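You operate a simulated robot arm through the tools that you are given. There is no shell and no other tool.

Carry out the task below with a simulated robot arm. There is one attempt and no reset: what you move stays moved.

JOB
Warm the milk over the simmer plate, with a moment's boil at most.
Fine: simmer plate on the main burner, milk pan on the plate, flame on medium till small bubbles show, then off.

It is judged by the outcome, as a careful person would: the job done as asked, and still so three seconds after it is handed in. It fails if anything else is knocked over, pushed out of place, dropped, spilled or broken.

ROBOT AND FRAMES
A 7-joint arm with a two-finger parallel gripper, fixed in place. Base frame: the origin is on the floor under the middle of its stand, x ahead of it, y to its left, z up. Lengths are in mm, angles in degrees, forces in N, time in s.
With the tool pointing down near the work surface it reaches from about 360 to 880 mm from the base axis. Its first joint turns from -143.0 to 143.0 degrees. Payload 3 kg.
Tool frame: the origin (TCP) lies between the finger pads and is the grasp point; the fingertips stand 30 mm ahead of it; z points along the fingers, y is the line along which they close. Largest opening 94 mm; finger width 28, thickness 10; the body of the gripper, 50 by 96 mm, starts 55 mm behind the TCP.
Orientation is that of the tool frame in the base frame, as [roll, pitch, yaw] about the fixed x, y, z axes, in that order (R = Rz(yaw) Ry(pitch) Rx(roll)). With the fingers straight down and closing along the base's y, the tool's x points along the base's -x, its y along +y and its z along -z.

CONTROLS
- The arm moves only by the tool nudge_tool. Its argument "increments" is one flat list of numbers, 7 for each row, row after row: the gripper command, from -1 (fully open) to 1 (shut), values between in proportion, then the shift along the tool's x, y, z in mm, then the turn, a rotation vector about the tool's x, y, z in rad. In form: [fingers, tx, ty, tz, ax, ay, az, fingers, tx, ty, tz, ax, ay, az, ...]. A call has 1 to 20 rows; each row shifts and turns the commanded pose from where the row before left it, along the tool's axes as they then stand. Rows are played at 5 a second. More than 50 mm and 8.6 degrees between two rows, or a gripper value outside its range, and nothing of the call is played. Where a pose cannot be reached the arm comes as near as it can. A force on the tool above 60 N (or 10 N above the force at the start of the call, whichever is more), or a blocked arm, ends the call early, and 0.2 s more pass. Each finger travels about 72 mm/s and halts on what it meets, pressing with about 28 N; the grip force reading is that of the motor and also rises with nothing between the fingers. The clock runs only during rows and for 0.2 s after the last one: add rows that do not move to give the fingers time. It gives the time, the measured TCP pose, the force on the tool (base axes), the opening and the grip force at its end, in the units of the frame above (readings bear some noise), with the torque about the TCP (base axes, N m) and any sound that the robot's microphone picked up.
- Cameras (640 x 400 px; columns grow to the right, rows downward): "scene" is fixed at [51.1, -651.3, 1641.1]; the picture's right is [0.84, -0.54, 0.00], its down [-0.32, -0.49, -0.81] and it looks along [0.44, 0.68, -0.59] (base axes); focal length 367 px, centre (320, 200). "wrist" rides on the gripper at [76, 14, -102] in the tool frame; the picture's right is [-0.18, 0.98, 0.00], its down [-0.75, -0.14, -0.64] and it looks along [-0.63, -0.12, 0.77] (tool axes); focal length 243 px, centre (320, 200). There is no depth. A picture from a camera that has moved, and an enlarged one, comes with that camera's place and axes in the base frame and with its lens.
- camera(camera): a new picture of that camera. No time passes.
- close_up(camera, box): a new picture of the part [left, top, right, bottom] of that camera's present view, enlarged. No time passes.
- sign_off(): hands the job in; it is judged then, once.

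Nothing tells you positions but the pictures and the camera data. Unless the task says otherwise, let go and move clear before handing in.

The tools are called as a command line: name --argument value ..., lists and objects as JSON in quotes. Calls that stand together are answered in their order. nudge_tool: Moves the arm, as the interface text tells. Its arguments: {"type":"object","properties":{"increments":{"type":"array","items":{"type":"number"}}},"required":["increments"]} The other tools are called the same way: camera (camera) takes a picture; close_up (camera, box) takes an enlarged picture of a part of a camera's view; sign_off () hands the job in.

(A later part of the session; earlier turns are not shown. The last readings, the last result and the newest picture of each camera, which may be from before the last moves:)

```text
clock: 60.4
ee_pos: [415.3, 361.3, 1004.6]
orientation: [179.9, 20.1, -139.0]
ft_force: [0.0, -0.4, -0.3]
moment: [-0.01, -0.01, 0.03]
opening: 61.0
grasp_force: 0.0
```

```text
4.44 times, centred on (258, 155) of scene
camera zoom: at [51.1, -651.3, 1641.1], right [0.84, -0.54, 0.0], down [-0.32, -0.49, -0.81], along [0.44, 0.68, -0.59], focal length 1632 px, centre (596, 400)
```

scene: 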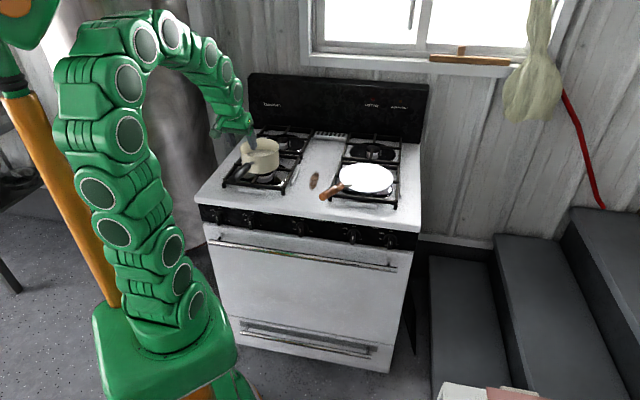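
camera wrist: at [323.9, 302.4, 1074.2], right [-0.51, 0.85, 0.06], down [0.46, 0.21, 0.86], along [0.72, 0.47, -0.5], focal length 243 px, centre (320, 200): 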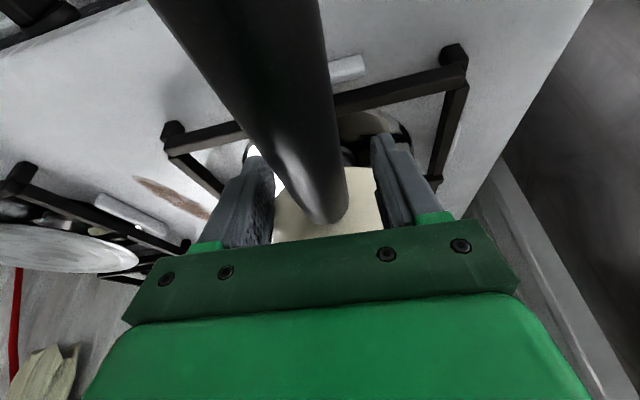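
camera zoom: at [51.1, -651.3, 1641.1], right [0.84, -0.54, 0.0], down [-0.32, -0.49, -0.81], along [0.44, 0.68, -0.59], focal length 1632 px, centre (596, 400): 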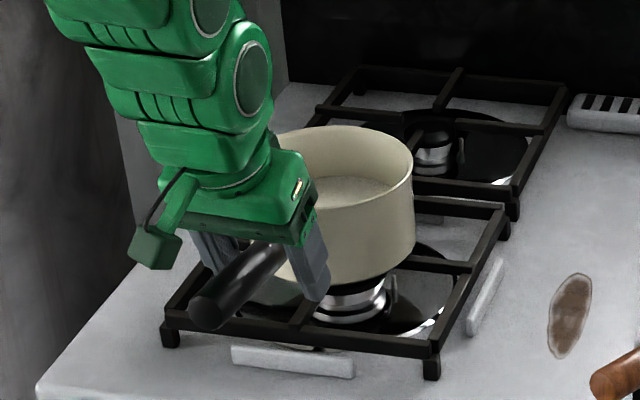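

Handle is between the fingers without touching. Closing the grip.

nudge_tool --increments '[1, 0, 0, 0, 0, 0, 0, 1, 0, 0, 0, 0, 0, 0, 1, 0, 0, 0, 0, 0, 0, 1, 0, 0, 0, 0, 0, 0, 1, 0, 0, 0, 0, 0, 0]'

close_up --camera "scene" --box '[210, 110, 306, 200]'

```text
clock: 61.6
ee_pos: [414.8, 362.0, 1004.4]
orientation: [180.0, 20.0, -139.0]
ft_force: [-1.9, 2.3, 0.3]
moment: [0.02, 0.01, 0.31]
opening: 31.2
grasp_force: 27.7
```

```text
4.44 times, centred on (258, 155) of scene
camera zoom: at [51.1, -651.3, 1641.1], right [0.84, -0.54, 0.0], down [-0.32, -0.49, -0.81], along [0.44, 0.68, -0.59], focal length 1632 px, centre (596, 400)
```

zoom: 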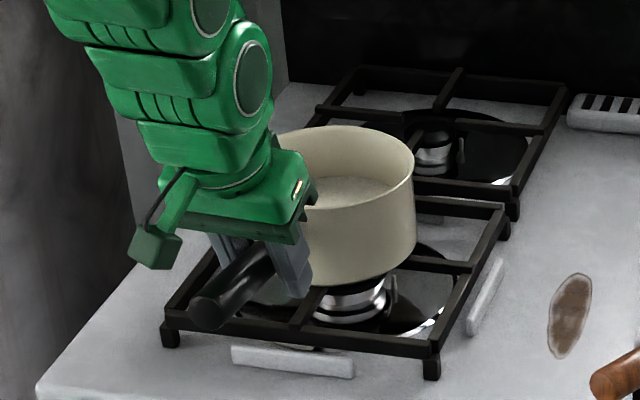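

Firm grip at 31 mm. A careful test lift of 6 mm.

nudge_tool --increments '[1, -0.68, 0, -1.88, 0, 0, 0, 1, -0.68, 0, -1.88, 0, 0, 0, 1, -0.68, 0, -1.88, 0, 0, 0, 1, 0, 0, 0, 0, 0, 0]'

close_up --camera "scene" --box '[210, 110, 306, 200]'

```text
clock: 62.6
ee_pos: [414.2, 363.1, 1008.8]
orientation: [179.9, 20.1, -139.0]
ft_force: [-0.2, -0.4, 0.7]
moment: [-0.35, 0.41, -0.02]
opening: 31.0
grasp_force: 27.6
```

```text
4.44 times, centred on (258, 155) of scene
camera zoom: at [51.1, -651.3, 1641.1], right [0.84, -0.54, 0.0], down [-0.32, -0.49, -0.81], along [0.44, 0.68, -0.59], focal length 1632 px, centre (596, 400)
```

zoom: 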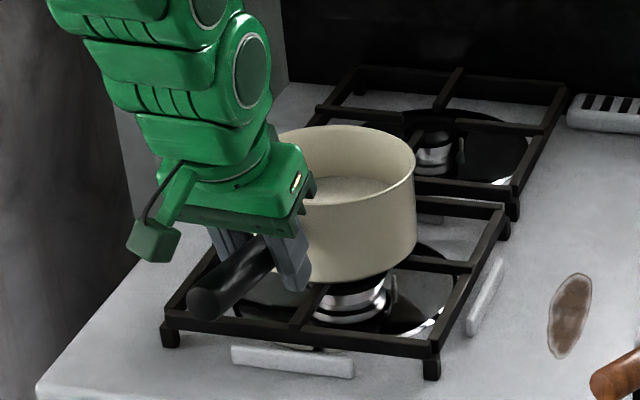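

The reading shows a moment but almost no lifted weight, so the pan may be pivoting in the grip rather than lifting. A further 3 mm will tell.

nudge_tool --increments '[1, -0.5, 0, -1.4, 0, 0, 0, 1, -0.5, 0, -1.4, 0, 0, 0, 1, 0, 0, 0, 0, 0, 0]'

close_up --camera "scene" --box '[210, 110, 306, 200]'

```text
clock: 63.4
ee_pos: [414.8, 364.0, 1012.6]
orientation: [179.9, 20.1, -139.1]
ft_force: [-0.3, -1.0, -5.4]
moment: [-0.33, 0.39, 0.03]
opening: 30.8
grasp_force: 28.1
```

```text
4.44 times, centred on (258, 155) of scene
camera zoom: at [51.1, -651.3, 1641.1], right [0.84, -0.54, 0.0], down [-0.32, -0.49, -0.81], along [0.44, 0.68, -0.59], focal length 1632 px, centre (596, 400)
```

zoom: 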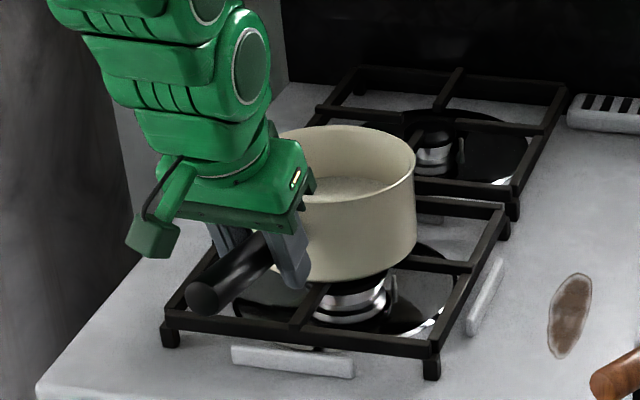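

Now there's a clear load with the moment unchanged: the pan is pivoting on its far edge and slipping in the grip. I'll read the forces once more at rest to estimate its weight, then set it back down.

nudge_tool --increments '[1, 0, 0, 0, 0, 0, 0]'

nudge_tool --increments '[1, 0, 0, 0, 0, 0, 0]'

```text
clock: 63.8
ee_pos: [414.1, 362.9, 1011.8]
orientation: [179.9, 20.0, -139.0]
ft_force: [-0.1, 0.5, -5.3]
moment: [-0.22, 0.25, -0.01]
opening: 31.3
grasp_force: 28.2
```

```text
clock: 64.2
ee_pos: [413.9, 363.3, 1012.0]
orientation: [179.7, 20.1, -139.0]
ft_force: [0.9, 0.6, -4.1]
moment: [-0.04, 0.1, 0.07]
opening: 31.2
grasp_force: 27.7
```

The pan weighs roughly 13–14 N and simply pivots in a cross-handle grip, so I need a better hold: jaws above and below the handle, gripping along its length. First I'll set it back flat; then, while holding it, turn the pan slowly on its burner so the handle points where my arm can line up with it.

nudge_tool --increments '[1, 0.9, 0, 2.5, 0, 0, 0, 1, 0.9, 0, 2.5, 0, 0, 0, 1, 0.9, 0, 2.5, 0, 0, 0, 1, 0.2, 0, 0.6, 0, 0, 0, 1, 0, 0, 0, 0, 0, 0]'

close_up --camera "scene" --box '[210, 110, 306, 200]'

camera --camera "wrist"

```text
clock: 65.4
ee_pos: [413.8, 364.5, 1004.5]
orientation: [179.9, 20.1, -139.0]
ft_force: [-5.9, -2.0, 15.8]
moment: [0.2, -0.23, 0.11]
opening: 31.2
grasp_force: 28.2
```

```text
4.44 times, centred on (258, 155) of scene
camera zoom: at [51.1, -651.3, 1641.1], right [0.84, -0.54, 0.0], down [-0.32, -0.49, -0.81], along [0.44, 0.68, -0.59], focal length 1632 px, centre (596, 400)
```

zoom: 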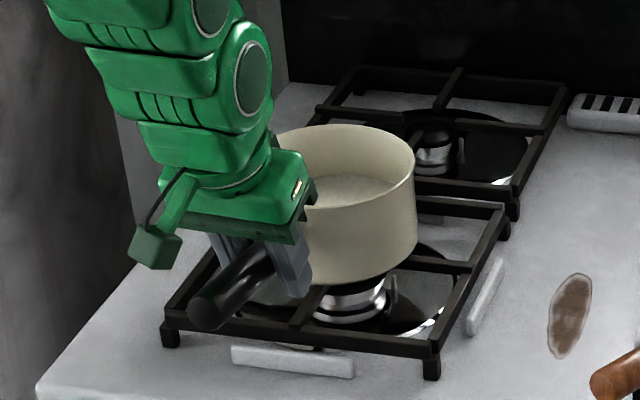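

```text
taken
camera wrist: at [324.6, 304.3, 1073.3], right [-0.51, 0.85, 0.06], down [0.46, 0.21, 0.86], along [0.72, 0.47, -0.5], focal length 243 px, centre (320, 200)
```

wrist: 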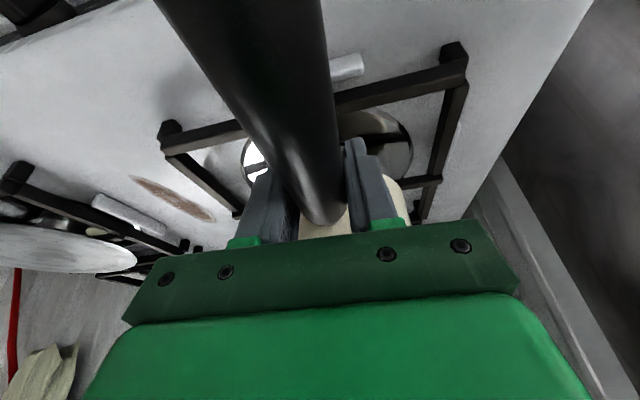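

The pan is flat again and I'm pressing slightly down; easing that off, then turning the pan in a slow arc about its own centre.

nudge_tool --increments '[1, -0.5, 0, -1.4, 0, 0, 0, 1, 0, 0, 0, 0, 0, 0, 1, -0.3, -5.9, 0.1, -0.0177, 0, -0.0486, 1, -0.3, -5.9, 0.1, -0.0177, 0, -0.0486, 1, -0.3, -5.9, 0.1, -0.0177, 0, -0.0486, 1, -0.3, -5.9, 0.1, -0.0177, 0, -0.0486, 1, 0, 0, 0, 0, 0, 0]'

close_up --camera "scene" --box '[210, 110, 306, 200]'

```text
clock: 67.0
ee_pos: [432.4, 347.9, 1005.5]
orientation: [180.0, 20.1, -127.2]
ft_force: [0.0, 0.1, -6.0]
moment: [-0.43, 0.34, 0.03]
opening: 30.8
grasp_force: 27.8
```

```text
4.44 times, centred on (258, 155) of scene
camera zoom: at [51.1, -651.3, 1641.1], right [0.84, -0.54, 0.0], down [-0.32, -0.49, -0.81], along [0.44, 0.68, -0.59], focal length 1632 px, centre (596, 400)
```

zoom: 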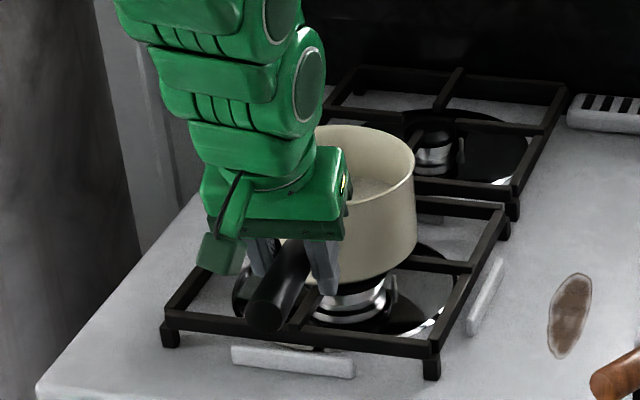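

The pan turns nicely in place. Continuing the arc until the handle points along base −y.

nudge_tool --increments '[1, -0.3, -5.9, 0.1, -0.0177, 0, -0.0486, 1, -0.3, -5.9, 0.1, -0.0177, 0, -0.0486, 1, -0.3, -5.9, 0.1, -0.0177, 0, -0.0486, 1, -0.3, -5.9, 0.1, -0.0177, 0, -0.0486, 1, -0.3, -5.9, 0.1, -0.0177, 0, -0.0486, 1, -0.3, -5.9, 0.1, -0.0177, 0, -0.0486, 1, -0.3, -5.9, 0.1, -0.0177, 0, -0.0486, 1, -0.3, -5.9, 0.1, -0.0177, 0, -0.0486, 1, -0.3, -5.9, 0.1, -0.0177, 0, -0.0486, 1, -0.3, -5.9, 0.1, -0.0177, 0, -0.0486, 1, 0, 0, 0, 0, 0, 0]'

close_up --camera "scene" --box '[200, 100, 320, 200]'

camera --camera "scene"

```text
clock: 69.4
ee_pos: [487.1, 328.5, 1006.1]
orientation: [179.9, 20.1, -97.5]
ft_force: [2.1, -1.8, 1.6]
moment: [0.55, 0.01, -0.3]
opening: 31.1
grasp_force: 27.7
```

```text
4.00 times, centred on (260, 150) of scene
camera zoom: at [51.1, -651.3, 1641.1], right [0.84, -0.54, 0.0], down [-0.32, -0.49, -0.81], along [0.44, 0.68, -0.59], focal length 1469 px, centre (560, 400)
```

zoom: 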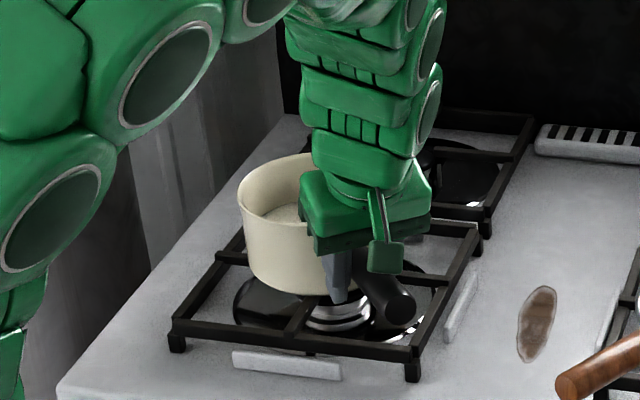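

```text
taken
```

scene: 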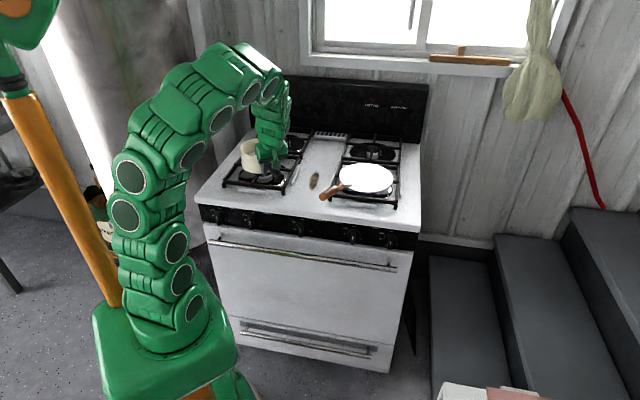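

The handle now points almost along −y and the pan is still centred on its burner. Releasing, rising and backing off in front of the stove to re-orient the tool.

nudge_tool --increments '[1, 0, 0, 0, 0, 0, 0, -0.3, 0, 0, 0, 0, 0, 0, -0.3, 0, 0, 0, 0, 0, 0, -0.3, 0, 0, 0, 0, 0, 0, -0.3, -5, 0, -14, 0, 0, 0, -0.3, -11.4, 0, -31.3, 0, 0, 0, -0.3, -11.4, 0, -31.3, 0, 0, 0, -0.3, -11.4, 0, -31.3, 0, 0, 0, -0.3, 41.4, 0, -15.2, 0, 0, 0, -0.3, 41.4, 0, -15.2, 0, 0, 0, -0.3, 41.4, 0, -15.2, 0, 0, 0, -0.3, 41.4, 0, -15.2, 0, 0, 0, -0.3, 0, 0, 0, 0, 0, 0]'

camera --camera "scene"

camera --camera "wrist"

```text
clock: 72.2
ee_pos: [464.6, 151.1, 1121.8]
orientation: [-180.0, 20.1, -97.4]
ft_force: [0.0, 0.8, 0.8]
moment: [-0.03, -0.01, 0.01]
opening: 61.0
grasp_force: 0.1
```

```text
taken
```

scene: 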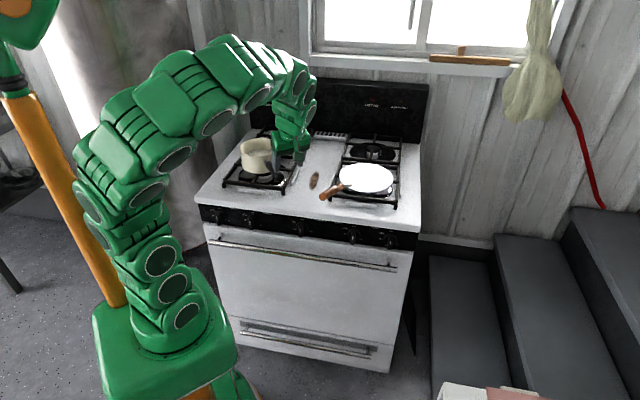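

```text
taken
camera wrist: at [435.8, 46.9, 1191.0], right [-0.95, 0.3, 0.06], down [0.2, 0.46, 0.86], along [0.23, 0.83, -0.5], focal length 243 px, centre (320, 200)
```

wrist: 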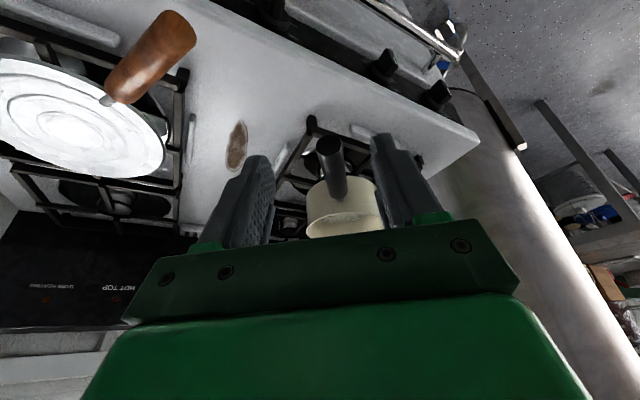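

Clear of the stove edge. Now tilting the tool up to the handle's slope and rolling a quarter turn so the jaws open vertically.

nudge_tool --increments '[-1, 0, 0, 0, 0, -0.134, 0, -1, 0, 0, 0, 0, -0.134, 0, -1, 0, 0, 0, 0, -0.134, 0, -1, 0, 0, 0, 0, -0.134, 0, -1, 0, 0, 0, 0, -0.134, 0, -1, 0, 0, 0, 0, -0.134, 0, -1, 0, 0, 0, 0, -0.134, 0, -1, 0, 0, 0, 0, -0.134, 0, -1, 0, 0, 0, 0, 0, -0.1428, -1, 0, 0, 0, 0, 0, -0.1428, -1, 0, 0, 0, 0, 0, -0.1428, -1, 0, 0, 0, 0, 0, -0.1428, -1, 0, 0, 0, 0, 0, -0.1428, -1, 0, 0, 0, 0, 0, -0.1428, -1, 0, 0, 0, 0, 0, -0.1428, -1, 0, 0, 0, 0, 0, -0.1428, -1, 0, 0, 0, 0, 0, -0.1428, -1, 0, 0, 0, 0, 0, -0.1428, -1, 0, 0, 0, 0, 0, -0.1428]'

camera --camera "scene"

camera --camera "wrist"

```text
clock: 76.2
ee_pos: [470.1, 164.4, 1267.4]
orientation: [-103.0, 2.8, -8.0]
ft_force: [0.2, 0.1, 0.0]
moment: [0.02, 0.03, -0.02]
opening: 93.9
grasp_force: 0.0
out of reach, approached as far as the arm can: row 16, 17, 18, 19
```

```text
taken
```

scene: 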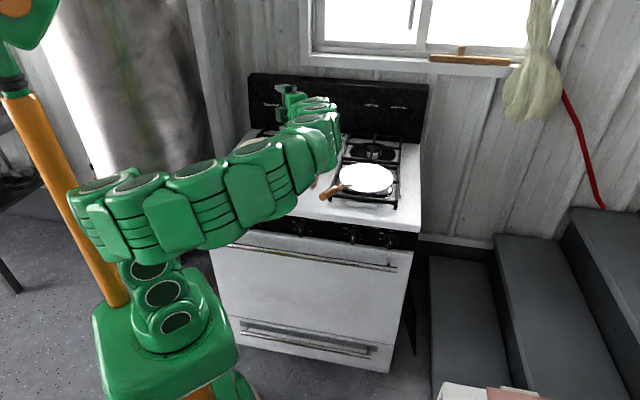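

```text
taken
camera wrist: at [530.8, 51.9, 1272.5], right [-0.26, -0.19, -0.95], down [-0.81, -0.49, 0.32], along [-0.52, 0.85, -0.03], focal length 243 px, centre (320, 200)
```

wrist: 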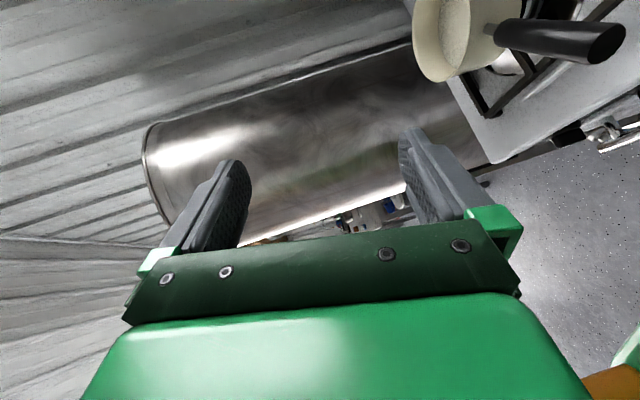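

That quarter-turn direction runs into a wrist limit and the arm drifted up, though nothing was touched. I'll roll the other way (half a turn back), which is the comfortable side.

nudge_tool --increments '[-1, 0, 0, 0, 0, 0, 0.149, -1, 0, 0, 0, 0, 0, 0.149, -1, 0, 0, 0, 0, 0, 0.149, -1, 0, 0, 0, 0, 0, 0.149, -1, 0, 0, 0, 0, 0, 0.149, -1, 0, 0, 0, 0, 0, 0.149, -1, 0, 0, 0, 0, 0, 0.149, -1, 0, 0, 0, 0, 0, 0.149, -1, 0, 0, 0, 0, 0, 0.149, -1, 0, 0, 0, 0, 0, 0.149, -1, 0, 0, 0, 0, 0, 0.149, -1, 0, 0, 0, 0, 0, 0.149, -1, 0, 0, 0, 0, 0, 0.149, -1, 0, 0, 0, 0, 0, 0.149, -1, 0, 0, 0, 0, 0, 0.149, -1, 0, 0, 0, 0, 0, 0.149, -1, 0, 0, 0, 0, 0, 0.149, -1, 0, 0, 0, 0, 0, 0.149, -1, 0, 0, 0, 0, 0, 0.149, -1, 0, 0, 0, 0, 0, 0.149]'

camera --camera "scene"

camera --camera "wrist"

```text
clock: 80.4
ee_pos: [469.3, 166.0, 1267.0]
orientation: [101.0, 7.3, 174.2]
ft_force: [0.8, -0.2, -0.2]
moment: [-0.01, 0.0, -0.01]
opening: 94.0
grasp_force: 0.0
```

```text
taken
```

scene: 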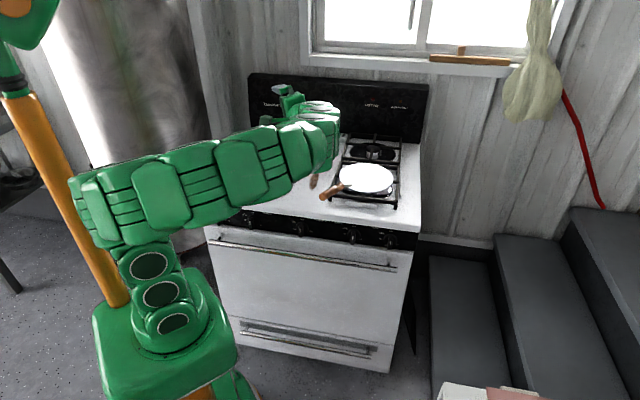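

```text
taken
camera wrist: at [379.7, 75.5, 1290.5], right [0.08, 0.18, 0.98], down [0.68, -0.73, 0.08], along [0.73, 0.66, -0.18], focal length 243 px, centre (320, 200)
```

wrist: 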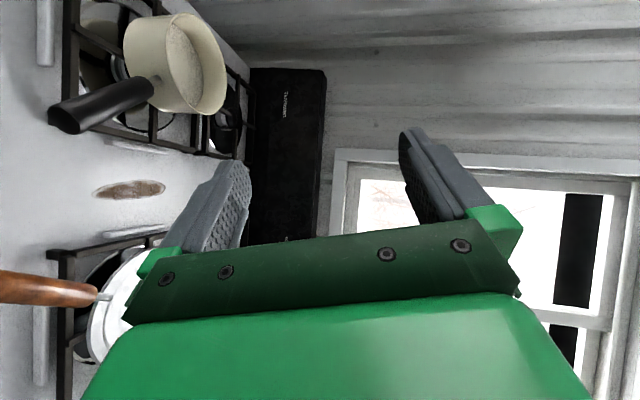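

Good: jaws now open vertically and the camera has a clear side view of pan and handle. Zooming in to measure the handle.

close_up --camera "wrist" --box '[30, 0, 254, 140]'

```text
2.86 times, centred on (142, 70) of wrist
camera zoom: at [379.7, 75.5, 1290.5], right [0.08, 0.18, 0.98], down [0.68, -0.73, 0.08], along [0.73, 0.66, -0.18], focal length 693 px, centre (829, 571)
```

zoom: 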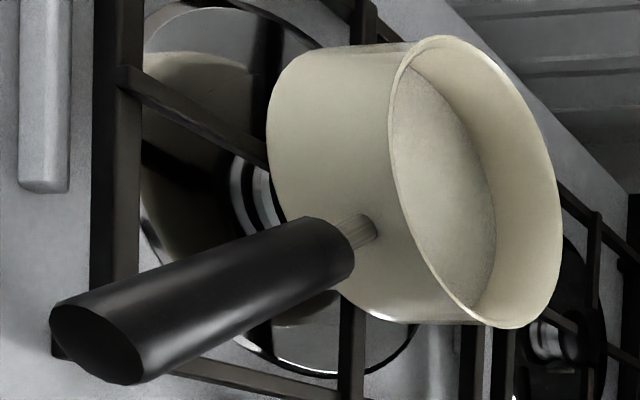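

The handle runs from about (473, 231, 1017) to (491, 350, 998). I'll correct the tool to its exact direction and slope and descend in front of the handle's end.

nudge_tool --increments '[-1, 0, 0, 0, -0.0374, -0.0194, 0.1322, -1, 0.9, -39.5, 4.5, 0, 0, 0, -1, 0.9, -39.5, 4.5, 0, 0, 0, -1, 0.9, -39.5, 4.5, 0, 0, 0, -1, 0.9, -39.5, 4.5, 0, 0, 0, -1, 0.9, -39.5, 4.5, 0, 0, 0, -1, 0.9, -39.5, 4.5, 0, 0, 0, -1, 0, 0, 0, 0, 0, 0]'

camera --camera "scene"

camera --camera "wrist"

```text
clock: 82.2
ee_pos: [466.4, 154.4, 1028.1]
orientation: [98.7, 0.1, 172.1]
ft_force: [0.1, 0.1, -0.4]
moment: [0.02, 0.02, -0.01]
opening: 93.9
grasp_force: 0.1
out of reach, approached as far as the arm can: row 7
```

```text
taken
```

scene: 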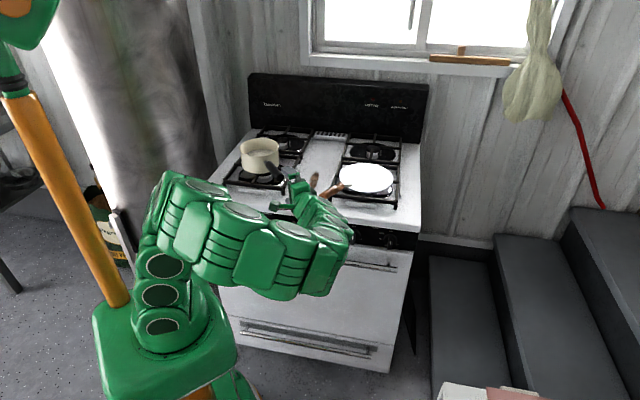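

```text
taken
camera wrist: at [377.2, 67.0, 1056.5], right [0.2, 0.12, 0.97], down [0.65, -0.75, -0.04], along [0.73, 0.64, -0.23], focal length 243 px, centre (320, 200)
```

wrist: 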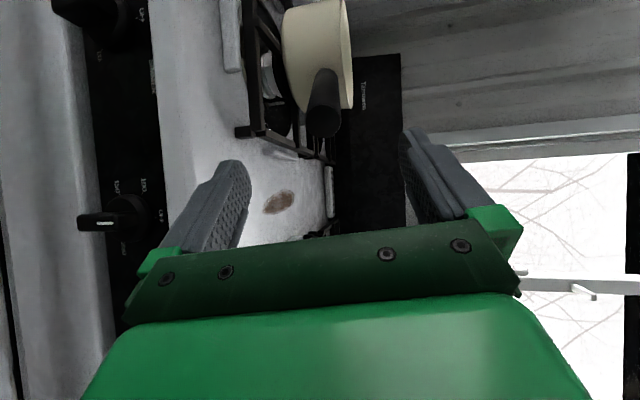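

close_up --camera "wrist" --box '[180, 0, 500, 200]'

close_up --camera "scene" --box '[220, 120, 364, 210]'

```text
2.00 times, centred on (340, 100) of wrist
camera zoom: at [377.2, 67.0, 1056.5], right [0.2, 0.12, 0.97], down [0.65, -0.75, -0.04], along [0.73, 0.64, -0.23], focal length 485 px, centre (280, 400)
```

zoom: 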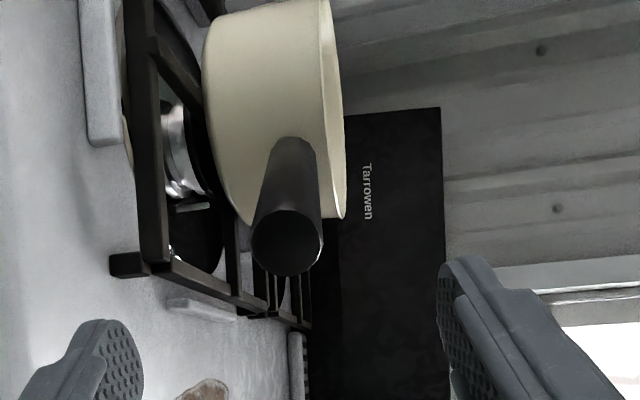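

```text
4.44 times, centred on (292, 165) of scene
camera zoom: at [51.1, -651.3, 1641.1], right [0.84, -0.54, 0.0], down [-0.32, -0.49, -0.81], along [0.44, 0.68, -0.59], focal length 1632 px, centre (444, 356)
```

zoom: 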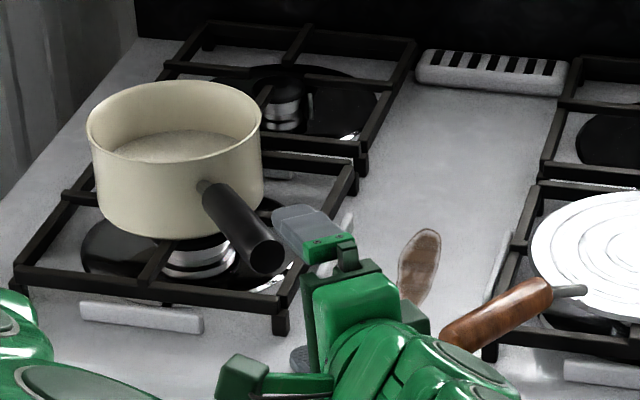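

The jaws are level with the handle end and lined up. Advancing along the handle in small steps.

nudge_tool --increments '[-1, 0.5, 0.5, 25, 0, 0, 0, -1, 0.5, 0.5, 25, 0, 0, 0, -1, 0.5, 0.5, 25, 0, 0, 0, -1, 0, 0, 0, 0, 0, 0]'

close_up --camera "scene" --box '[220, 120, 364, 210]'

camera --camera "wrist"

```text
clock: 83.2
ee_pos: [482.7, 227.4, 1018.0]
orientation: [98.7, 0.1, 172.0]
ft_force: [0.2, 0.5, 0.3]
moment: [0.0, -0.01, 0.0]
opening: 94.1
grasp_force: 0.1
out of reach, approached as far as the arm can: row 1, 3
```

```text
4.44 times, centred on (292, 165) of scene
camera zoom: at [51.1, -651.3, 1641.1], right [0.84, -0.54, 0.0], down [-0.32, -0.49, -0.81], along [0.44, 0.68, -0.59], focal length 1632 px, centre (444, 356)
```

zoom: 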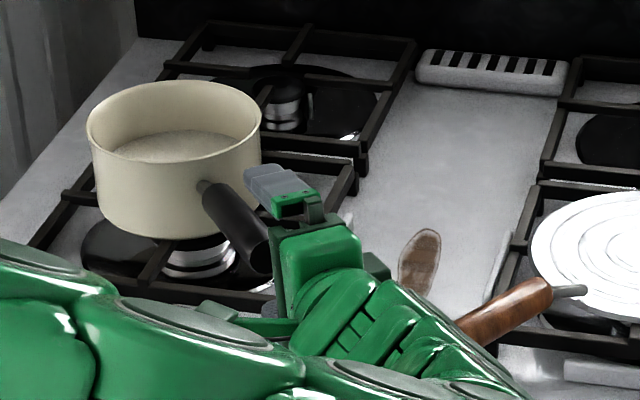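

```text
taken
camera wrist: at [393.2, 140.2, 1047.6], right [0.2, 0.12, 0.97], down [0.65, -0.75, -0.04], along [0.73, 0.64, -0.23], focal length 243 px, centre (320, 200)
```

wrist: 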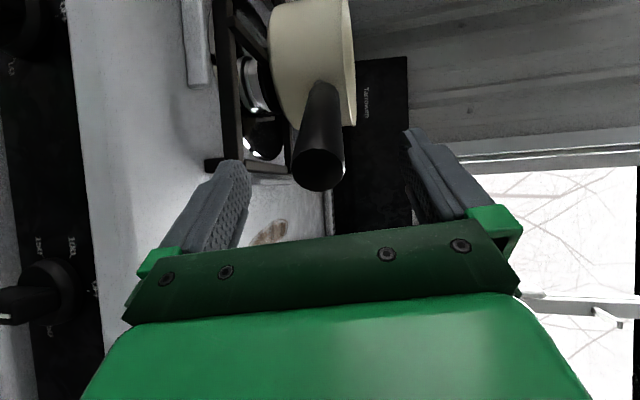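

I'm partway on, but the arm is near a limit and sits ~8 mm right of the handle axis. Trying a small leftward correction here.

nudge_tool --increments '[-1, 8, 0, 0, 0, 0, 0, -1, 0, 0, 0, 0, 0, 0]'

```text
clock: 83.8
ee_pos: [483.5, 227.1, 1018.9]
orientation: [98.8, 0.1, 171.9]
ft_force: [-0.8, -0.3, 0.6]
moment: [0.03, -0.03, -0.02]
opening: 94.2
grasp_force: 0.0
out of reach, approached as far as the arm can: row 1
```

No room to the left in this elbow-low posture. I'll retreat from the handle, go up, and return to the natural tool-down posture to get the elbow high again before trying once more.

nudge_tool --increments '[-1, 0, 0, -25, 0, 0, 0, -1, 0, 0, -25, 0, 0, 0, -1, 0, 0, -25, 0, 0, 0, -1, 0, 0, -25, 0, 0, 0, -1, 0, 40, 0, 0, 0, 0, -1, 0, 40, 0, 0, 0, 0, -1, 0, 40, 0, 0, 0, 0, -1, 0, 0, 0, 0, 0, -0.1428, -1, 0, 0, 0, 0, 0, -0.1428, -1, 0, 0, 0, 0, 0, -0.1428, -1, 0, 0, 0, 0, 0, -0.1428, -1, 0, 0, 0, 0, 0, -0.1428, -1, 0, 0, 0, 0, 0, -0.1428, -1, 0, 0, 0, 0, 0, -0.1428, -1, 0, 0, 0, 0, 0, -0.1428, -1, 0, 0, 0, 0, 0, -0.1428, -1, 0, 0, 0, 0, 0, -0.1428, -1, 0, 0, 0, 0, 0, -0.1428]'

camera --camera "scene"

```text
clock: 87.6
ee_pos: [472.2, 148.9, 1151.9]
orientation: [-178.7, 81.3, -96.7]
ft_force: [0.6, -0.8, 0.2]
moment: [0.01, -0.02, 0.01]
opening: 94.2
grasp_force: 0.2
```

```text
taken
```

scene: 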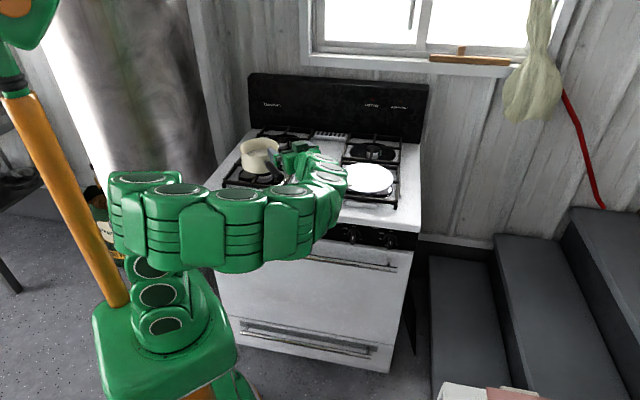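

nudge_tool --increments '[-1, 0, 0, -10, 0, 0.134, 0, -1, 0, 0, -10, 0, 0.134, 0, -1, 0, 0, -10, 0, 0.134, 0, -1, 0, 0, 0, 0, 0.134, 0, -1, 0, 0, 0, 0, 0.134, 0, -1, 0, 0, 0, 0, 0.134, 0, -1, 0, 0, 0, 0, 0.134, 0, -1, 0, 0, 0, 0, 0.134, 0, -1, 0, 0, 0, 0, 0.134, 0, -1, 0, 0, 0, 0, 0.134, 0, -1, 0, 0, 0, 0, 0, 0]'

camera --camera "scene"

```text
clock: 90.0
ee_pos: [468.3, 120.2, 1160.7]
orientation: [-179.8, 4.4, -98.2]
ft_force: [-0.4, -0.1, 0.6]
moment: [-0.02, -0.02, 0.01]
opening: 94.1
grasp_force: 0.0
```

```text
taken
```

scene: 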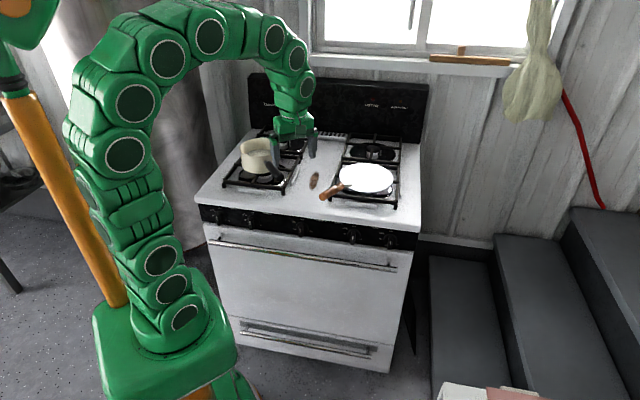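

The elbow comes back up naturally; the horizontal pose just needs a bit more distance from my base. I'll redo the approach with the tool heading a few degrees further round (87°), which pads can tolerate, keeping well off the plate's wooden handle.

nudge_tool --increments '[-1, 0, 0, 0, 0, -0.135, 0, -1, 0, 0, 0, 0, -0.135, 0, -1, 0, 0, 0, 0, -0.135, 0, -1, 0, 0, 0, 0, -0.135, 0, -1, 0, 0, 0, 0, -0.135, 0, -1, 0, 0, 0, 0, -0.135, 0, -1, 0, 0, 0, 0, -0.135, 0, -1, 0, 0, 0, 0, -0.135, 0, -1, 0, 0, 0, 0, -0.135, 0, -1, 0, 0, 0, 0, -0.135, 0, -1, 0, 0, 0, -0.0898, 0, -0.0131, -1, 0, 0, 0, 0, 0, 0.1428, -1, 0, 0, 0, 0, 0, 0.1428, -1, 0, 0, 0, 0, 0, 0.1428, -1, 0, 0, 0, 0, 0, 0.1428, -1, 0, 0, 0, 0, 0, 0.1428, -1, 0, 0, 0, 0, 0, 0.1428, -1, 0, 0, 0, 0, 0, 0.1428, -1, 0, 0, 0, 0, 0, 0.1428]'

nudge_tool --increments '[-1, 0, 0, 0, 0, 0, 0.1428, -1, 0, 0, 0, 0, 0, 0.1428, -1, 0, 0, 0, 0, 0, 0.1428, -1, 0, 0, 0, 0, 0, 0]'

camera --camera "scene"

camera --camera "wrist"

```text
clock: 94.0
ee_pos: [466.7, 120.5, 1162.1]
orientation: [99.2, 24.1, -179.3]
ft_force: [0.5, 0.2, 0.1]
moment: [0.01, 0.02, 0.03]
opening: 93.7
grasp_force: 0.1
```

```text
clock: 95.0
ee_pos: [468.4, 119.7, 1161.8]
orientation: [98.2, -0.1, 177.1]
ft_force: [-0.8, 1.1, -0.2]
moment: [-0.02, 0.02, 0.01]
opening: 93.8
grasp_force: 0.0
```

```text
taken
```

scene: 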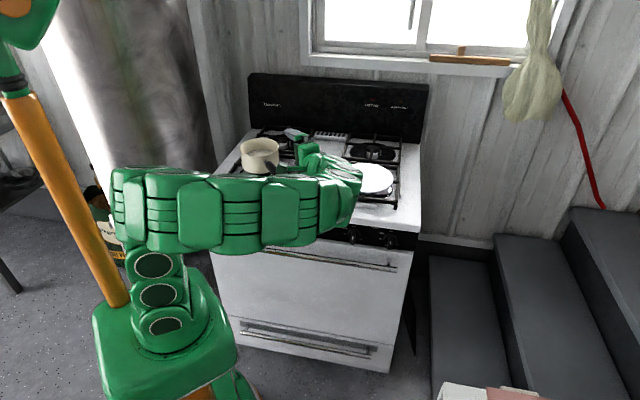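

```text
taken
camera wrist: at [385.8, 24.3, 1189.5], right [0.19, 0.13, 0.97], down [0.72, -0.69, -0.05], along [0.67, 0.71, -0.23], focal length 243 px, centre (320, 200)
```

wrist: 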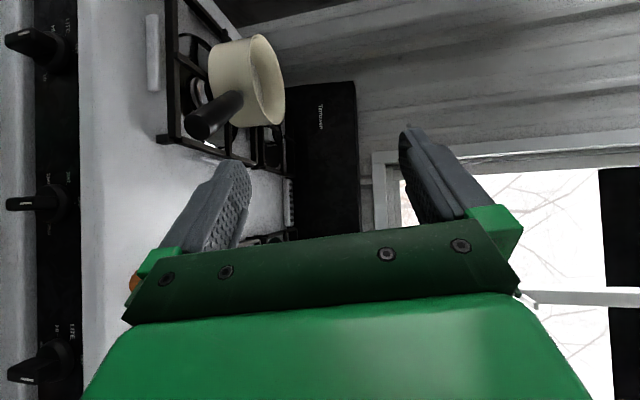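

Orientation is right: heading 87°, jaws vertical, no limit reached. Descending to the start of the handle approach.

nudge_tool --increments '[-1, -1, -31.4, 13.4, 0, 0, 0, -1, -1, -31.4, 13.4, 0, 0, 0, -1, -1, -31.4, 13.4, 0, 0, 0, -1, -1, -31.4, 13.4, 0, 0, 0, -1, 0, 0, 0, 0, 0, 0]'

close_up --camera "wrist" --box '[180, 0, 500, 200]'

close_up --camera "scene" --box '[220, 120, 364, 210]'

```text
clock: 96.2
ee_pos: [475.0, 153.9, 1030.7]
orientation: [98.2, 0.1, 177.1]
ft_force: [-0.5, 0.5, 0.5]
moment: [-0.01, 0.02, -0.01]
opening: 93.9
grasp_force: 0.0
```

```text
2.00 times, centred on (340, 100) of wrist
camera zoom: at [393.6, 58.8, 1058.5], right [0.19, 0.13, 0.97], down [0.72, -0.69, -0.05], along [0.67, 0.71, -0.23], focal length 485 px, centre (280, 400)
```

zoom: 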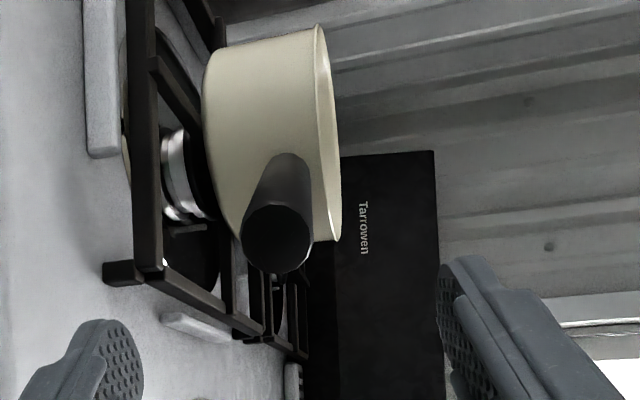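

```text
4.44 times, centred on (292, 165) of scene
camera zoom: at [51.1, -651.3, 1641.1], right [0.84, -0.54, 0.0], down [-0.32, -0.49, -0.81], along [0.44, 0.68, -0.59], focal length 1632 px, centre (444, 356)
```

zoom: 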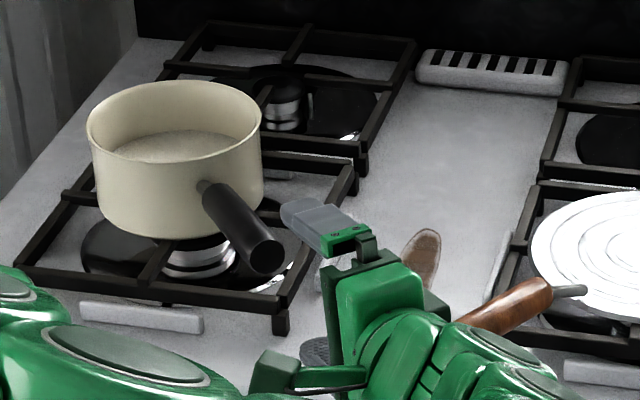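

Well lined up with the handle end. Advancing along it.

nudge_tool --increments '[-1, 0, 0, 25, 0, 0, 0, -1, 0, 0, 25, 0, 0, 0, -1, 0.5, -0.5, 25, 0, 0, 0, -1, 0, 0, 0, 0, 0, 0]'

close_up --camera "wrist" --box '[180, 60, 500, 260]'

close_up --camera "scene" --box '[220, 120, 364, 210]'

```text
clock: 97.2
ee_pos: [476.3, 228.7, 1017.9]
orientation: [98.3, 0.1, 177.0]
ft_force: [0.1, 0.3, -0.1]
moment: [0.03, 0.01, -0.03]
opening: 93.8
grasp_force: 0.1
```

```text
2.00 times, centred on (340, 160) of wrist
camera zoom: at [394.9, 133.3, 1045.6], right [0.19, 0.13, 0.97], down [0.72, -0.69, -0.05], along [0.67, 0.71, -0.23], focal length 485 px, centre (280, 280)
```

zoom: 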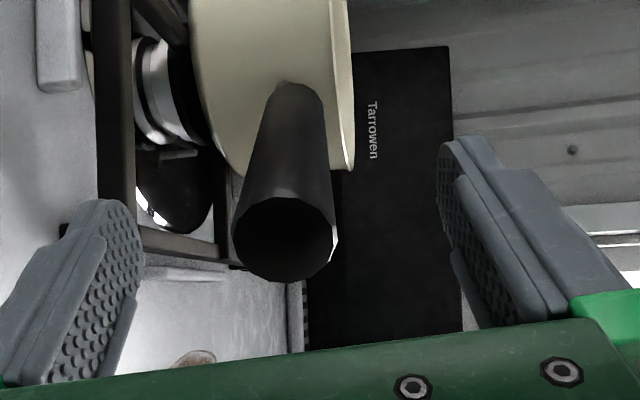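

```text
4.44 times, centred on (292, 165) of scene
camera zoom: at [51.1, -651.3, 1641.1], right [0.84, -0.54, 0.0], down [-0.32, -0.49, -0.81], along [0.44, 0.68, -0.59], focal length 1632 px, centre (444, 356)
```

zoom: 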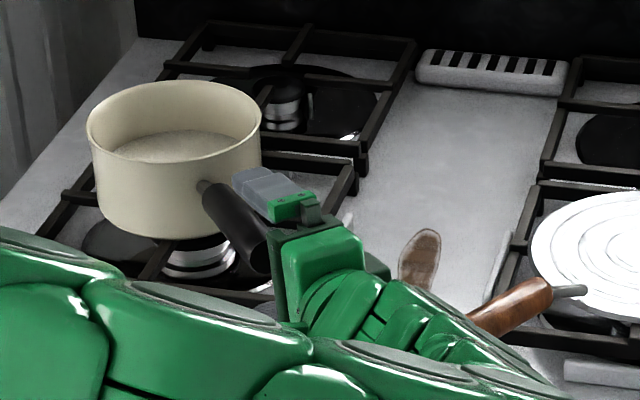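

The handle end is centred between the jaws. Advancing the remaining 45 mm.

nudge_tool --increments '[-1, 0.5, -0.3, 17, 0, 0, 0, -1, 0.5, -0.3, 17, 0, 0, 0, -1, 0, 0, 12, 0, 0, 0, -1, 0, 0, 0, 0, 0, 0]'

close_up --camera "wrist" --box '[180, 60, 500, 260]'

close_up --camera "scene" --box '[220, 120, 364, 210]'

```text
clock: 98.2
ee_pos: [478.3, 275.3, 1012.3]
orientation: [98.3, 0.1, 177.0]
ft_force: [-0.1, 0.2, -0.1]
moment: [-0.04, 0.0, 0.01]
opening: 93.7
grasp_force: 0.0
```

```text
2.00 times, centred on (340, 160) of wrist
camera zoom: at [395.9, 179.1, 1039.0], right [0.19, 0.13, 0.97], down [0.72, -0.69, -0.05], along [0.67, 0.71, -0.23], focal length 485 px, centre (280, 280)
```

zoom: 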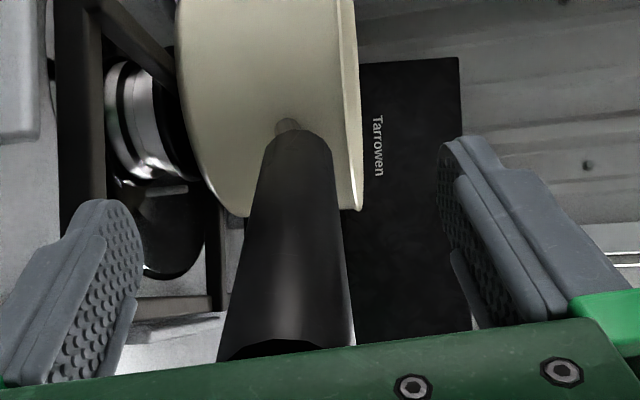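

```text
4.44 times, centred on (292, 165) of scene
camera zoom: at [51.1, -651.3, 1641.1], right [0.84, -0.54, 0.0], down [-0.32, -0.49, -0.81], along [0.44, 0.68, -0.59], focal length 1632 px, centre (444, 356)
```

zoom: 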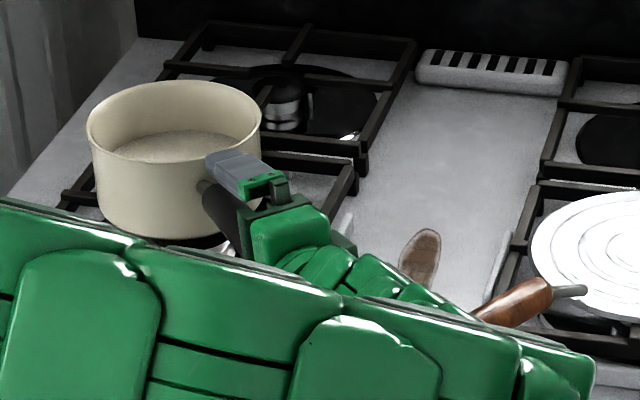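

Everything lines up. A last few millimetres forward, then closing the jaws above and below the handle.

nudge_tool --increments '[-1, 0, 0, 5, 0, 0, 0, 1, 0, 0, 0, 0, 0, 0, 1, 0, 0, 0, 0, 0, 0, 1, 0, 0, 0, 0, 0, 0, 1, 0, 0, 0, 0, 0, 0, 1, 0, 0, 0, 0, 0, 0, 1, 0, 0, 0, 0, 0, 0]'

close_up --camera "wrist" --box '[180, 60, 500, 260]'

close_up --camera "scene" --box '[220, 120, 364, 210]'

```text
clock: 99.8
ee_pos: [478.5, 279.3, 1011.3]
orientation: [98.2, 0.1, 177.0]
ft_force: [-1.2, -0.4, 21.7]
moment: [2.22, -0.37, 0.11]
opening: 31.5
grasp_force: 28.3
```

```text
2.00 times, centred on (340, 160) of wrist
camera zoom: at [396.1, 183.7, 1038.7], right [0.19, 0.13, 0.97], down [0.72, -0.69, -0.05], along [0.67, 0.71, -0.22], focal length 485 px, centre (280, 280)
```

zoom: 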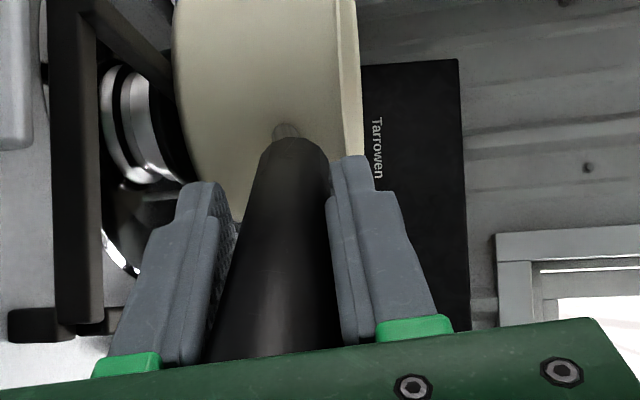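

```text
4.44 times, centred on (292, 165) of scene
camera zoom: at [51.1, -651.3, 1641.1], right [0.84, -0.54, 0.0], down [-0.32, -0.49, -0.81], along [0.44, 0.68, -0.59], focal length 1632 px, centre (444, 356)
```

zoom: 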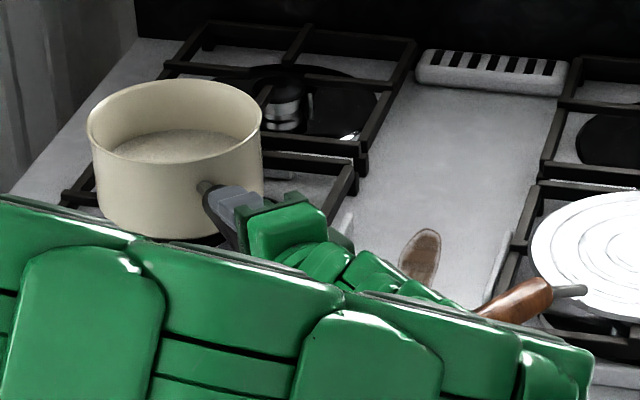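

Gripped, but with residual load: I'm pressing the handle down and pitching it slightly. I'll comply by shifting up a millimetre and pitching the tool up a degree.

nudge_tool --increments '[1, 0, 1, 0, -0.012, 0, 0, 1, 0, 0, 0, 0, 0, 0, 1, 0, 0, 0, 0, 0, 0]'

```text
clock: 100.6
ee_pos: [477.8, 279.5, 1011.0]
orientation: [97.5, 0.1, 177.1]
ft_force: [-2.3, 8.1, 14.8]
moment: [1.89, -0.3, 0.37]
opening: 30.3
grasp_force: 28.0
```

nudge_tool --increments '[1, 0, 1, 0, -0.012, 0, 0, 1, 0, 0.5, 0, -0.006, 0, 0, 1, 0, 0, 0, 0, 0, 0, 1, 0, 0, 0, 0, 0, 0]'

close_up --camera "scene" --box '[220, 120, 364, 210]'

```text
clock: 101.6
ee_pos: [478.5, 279.9, 1011.5]
orientation: [96.6, 0.2, 177.0]
ft_force: [-1.1, 4.3, 6.9]
moment: [0.89, -0.2, 0.18]
opening: 28.5
grasp_force: 27.6
```

```text
4.44 times, centred on (292, 165) of scene
camera zoom: at [51.1, -651.3, 1641.1], right [0.84, -0.54, 0.0], down [-0.32, -0.49, -0.81], along [0.44, 0.68, -0.59], focal length 1632 px, centre (444, 356)
```

zoom: 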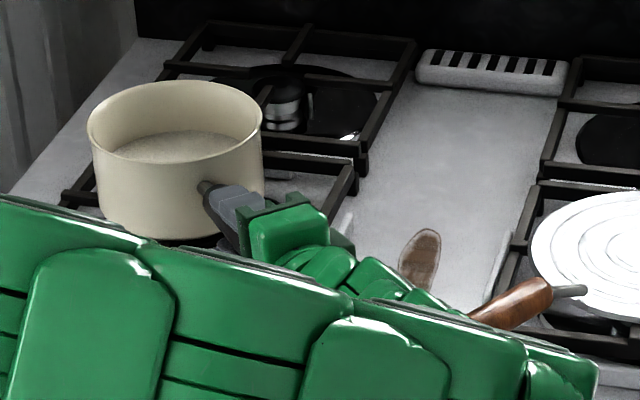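

Loads have eased and the jaws seat better (28.5 mm). Now a test lift of about 8 mm, in small steps.

nudge_tool --increments '[1, 0, 2, -0.2, -0.008, 0, 0, 1, 0, 2, -0.2, 0, 0, 0, 1, 0, 2, -0.2, 0, 0, 0, 1, 0, 2, -0.2, 0, 0, 0, 1, 0, 0, 0, 0, 0, 0]'

close_up --camera "scene" --box '[220, 120, 364, 210]'

close_up --camera "wrist" --box '[180, 60, 500, 260]'

```text
clock: 102.8
ee_pos: [478.3, 278.6, 1020.0]
orientation: [96.1, 0.1, 177.0]
ft_force: [-0.2, -0.2, -6.4]
moment: [-1.09, 0.15, 0.03]
opening: 28.6
grasp_force: 27.7
```

```text
4.44 times, centred on (292, 165) of scene
camera zoom: at [51.1, -651.3, 1641.1], right [0.84, -0.54, 0.0], down [-0.32, -0.49, -0.81], along [0.44, 0.68, -0.59], focal length 1632 px, centre (444, 356)
```

zoom: 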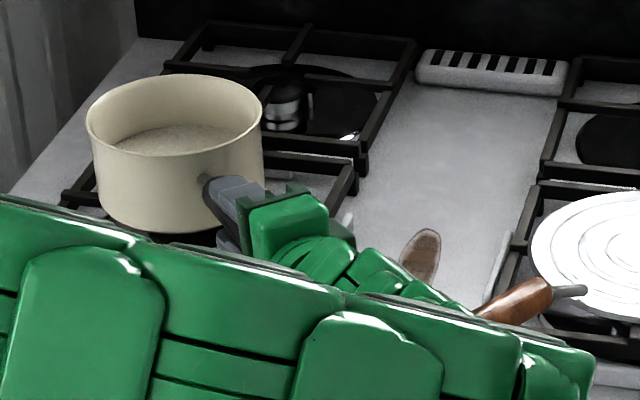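

```text
2.00 times, centred on (340, 160) of wrist
camera zoom: at [396.9, 182.8, 1044.6], right [0.19, 0.09, 0.98], down [0.72, -0.69, -0.07], along [0.67, 0.72, -0.2], focal length 485 px, centre (280, 280)
```

zoom: 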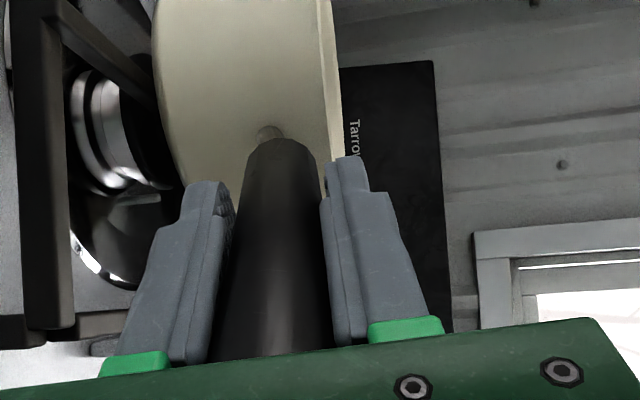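

The load ratio (6.4 N with 1.1 N·m) says the pan is now fully carried and level. Lifting another 30 mm slowly.

nudge_tool --increments '[1, 0, 4, -0.45, 0, 0, 0, 1, 0, 6, -0.65, 0, 0, 0, 1, 0, 6, -0.65, 0, 0, 0, 1, 0, 6, -0.65, 0, 0, 0, 1, 0, 6, -0.65, 0, 0, 0, 1, 0, 3, -0.35, 0, 0, 0, 1, 0, 0, 0, 0, 0, 0]'

close_up --camera "scene" --box '[220, 120, 364, 210]'

close_up --camera "wrist" --box '[180, 60, 500, 260]'

```text
clock: 104.4
ee_pos: [477.3, 279.4, 1052.1]
orientation: [96.1, 0.2, 177.1]
ft_force: [-0.3, 0.8, -7.4]
moment: [-1.15, 0.17, 0.01]
opening: 28.7
grasp_force: 27.8
```

```text
4.44 times, centred on (292, 165) of scene
camera zoom: at [51.1, -651.3, 1641.1], right [0.84, -0.54, 0.0], down [-0.32, -0.49, -0.81], along [0.44, 0.68, -0.59], focal length 1632 px, centre (444, 356)
```

zoom: 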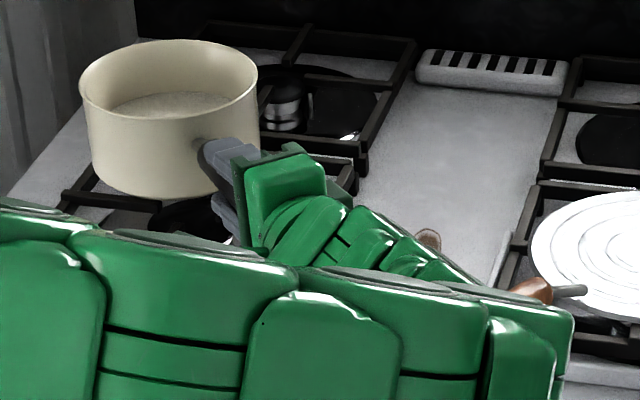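

```text
2.00 times, centred on (340, 160) of wrist
camera zoom: at [395.9, 183.1, 1076.0], right [0.19, 0.09, 0.98], down [0.72, -0.69, -0.07], along [0.67, 0.72, -0.2], focal length 485 px, centre (280, 280)
```

zoom: 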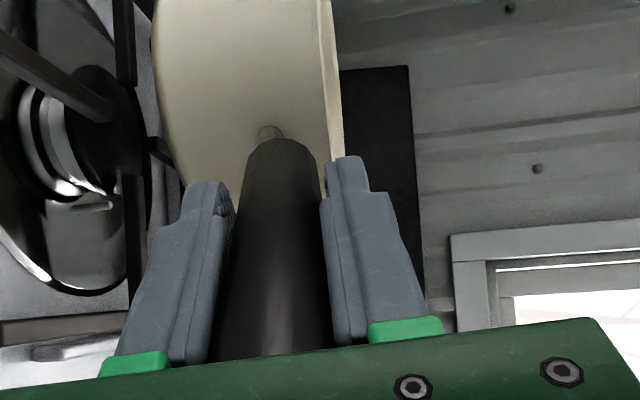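

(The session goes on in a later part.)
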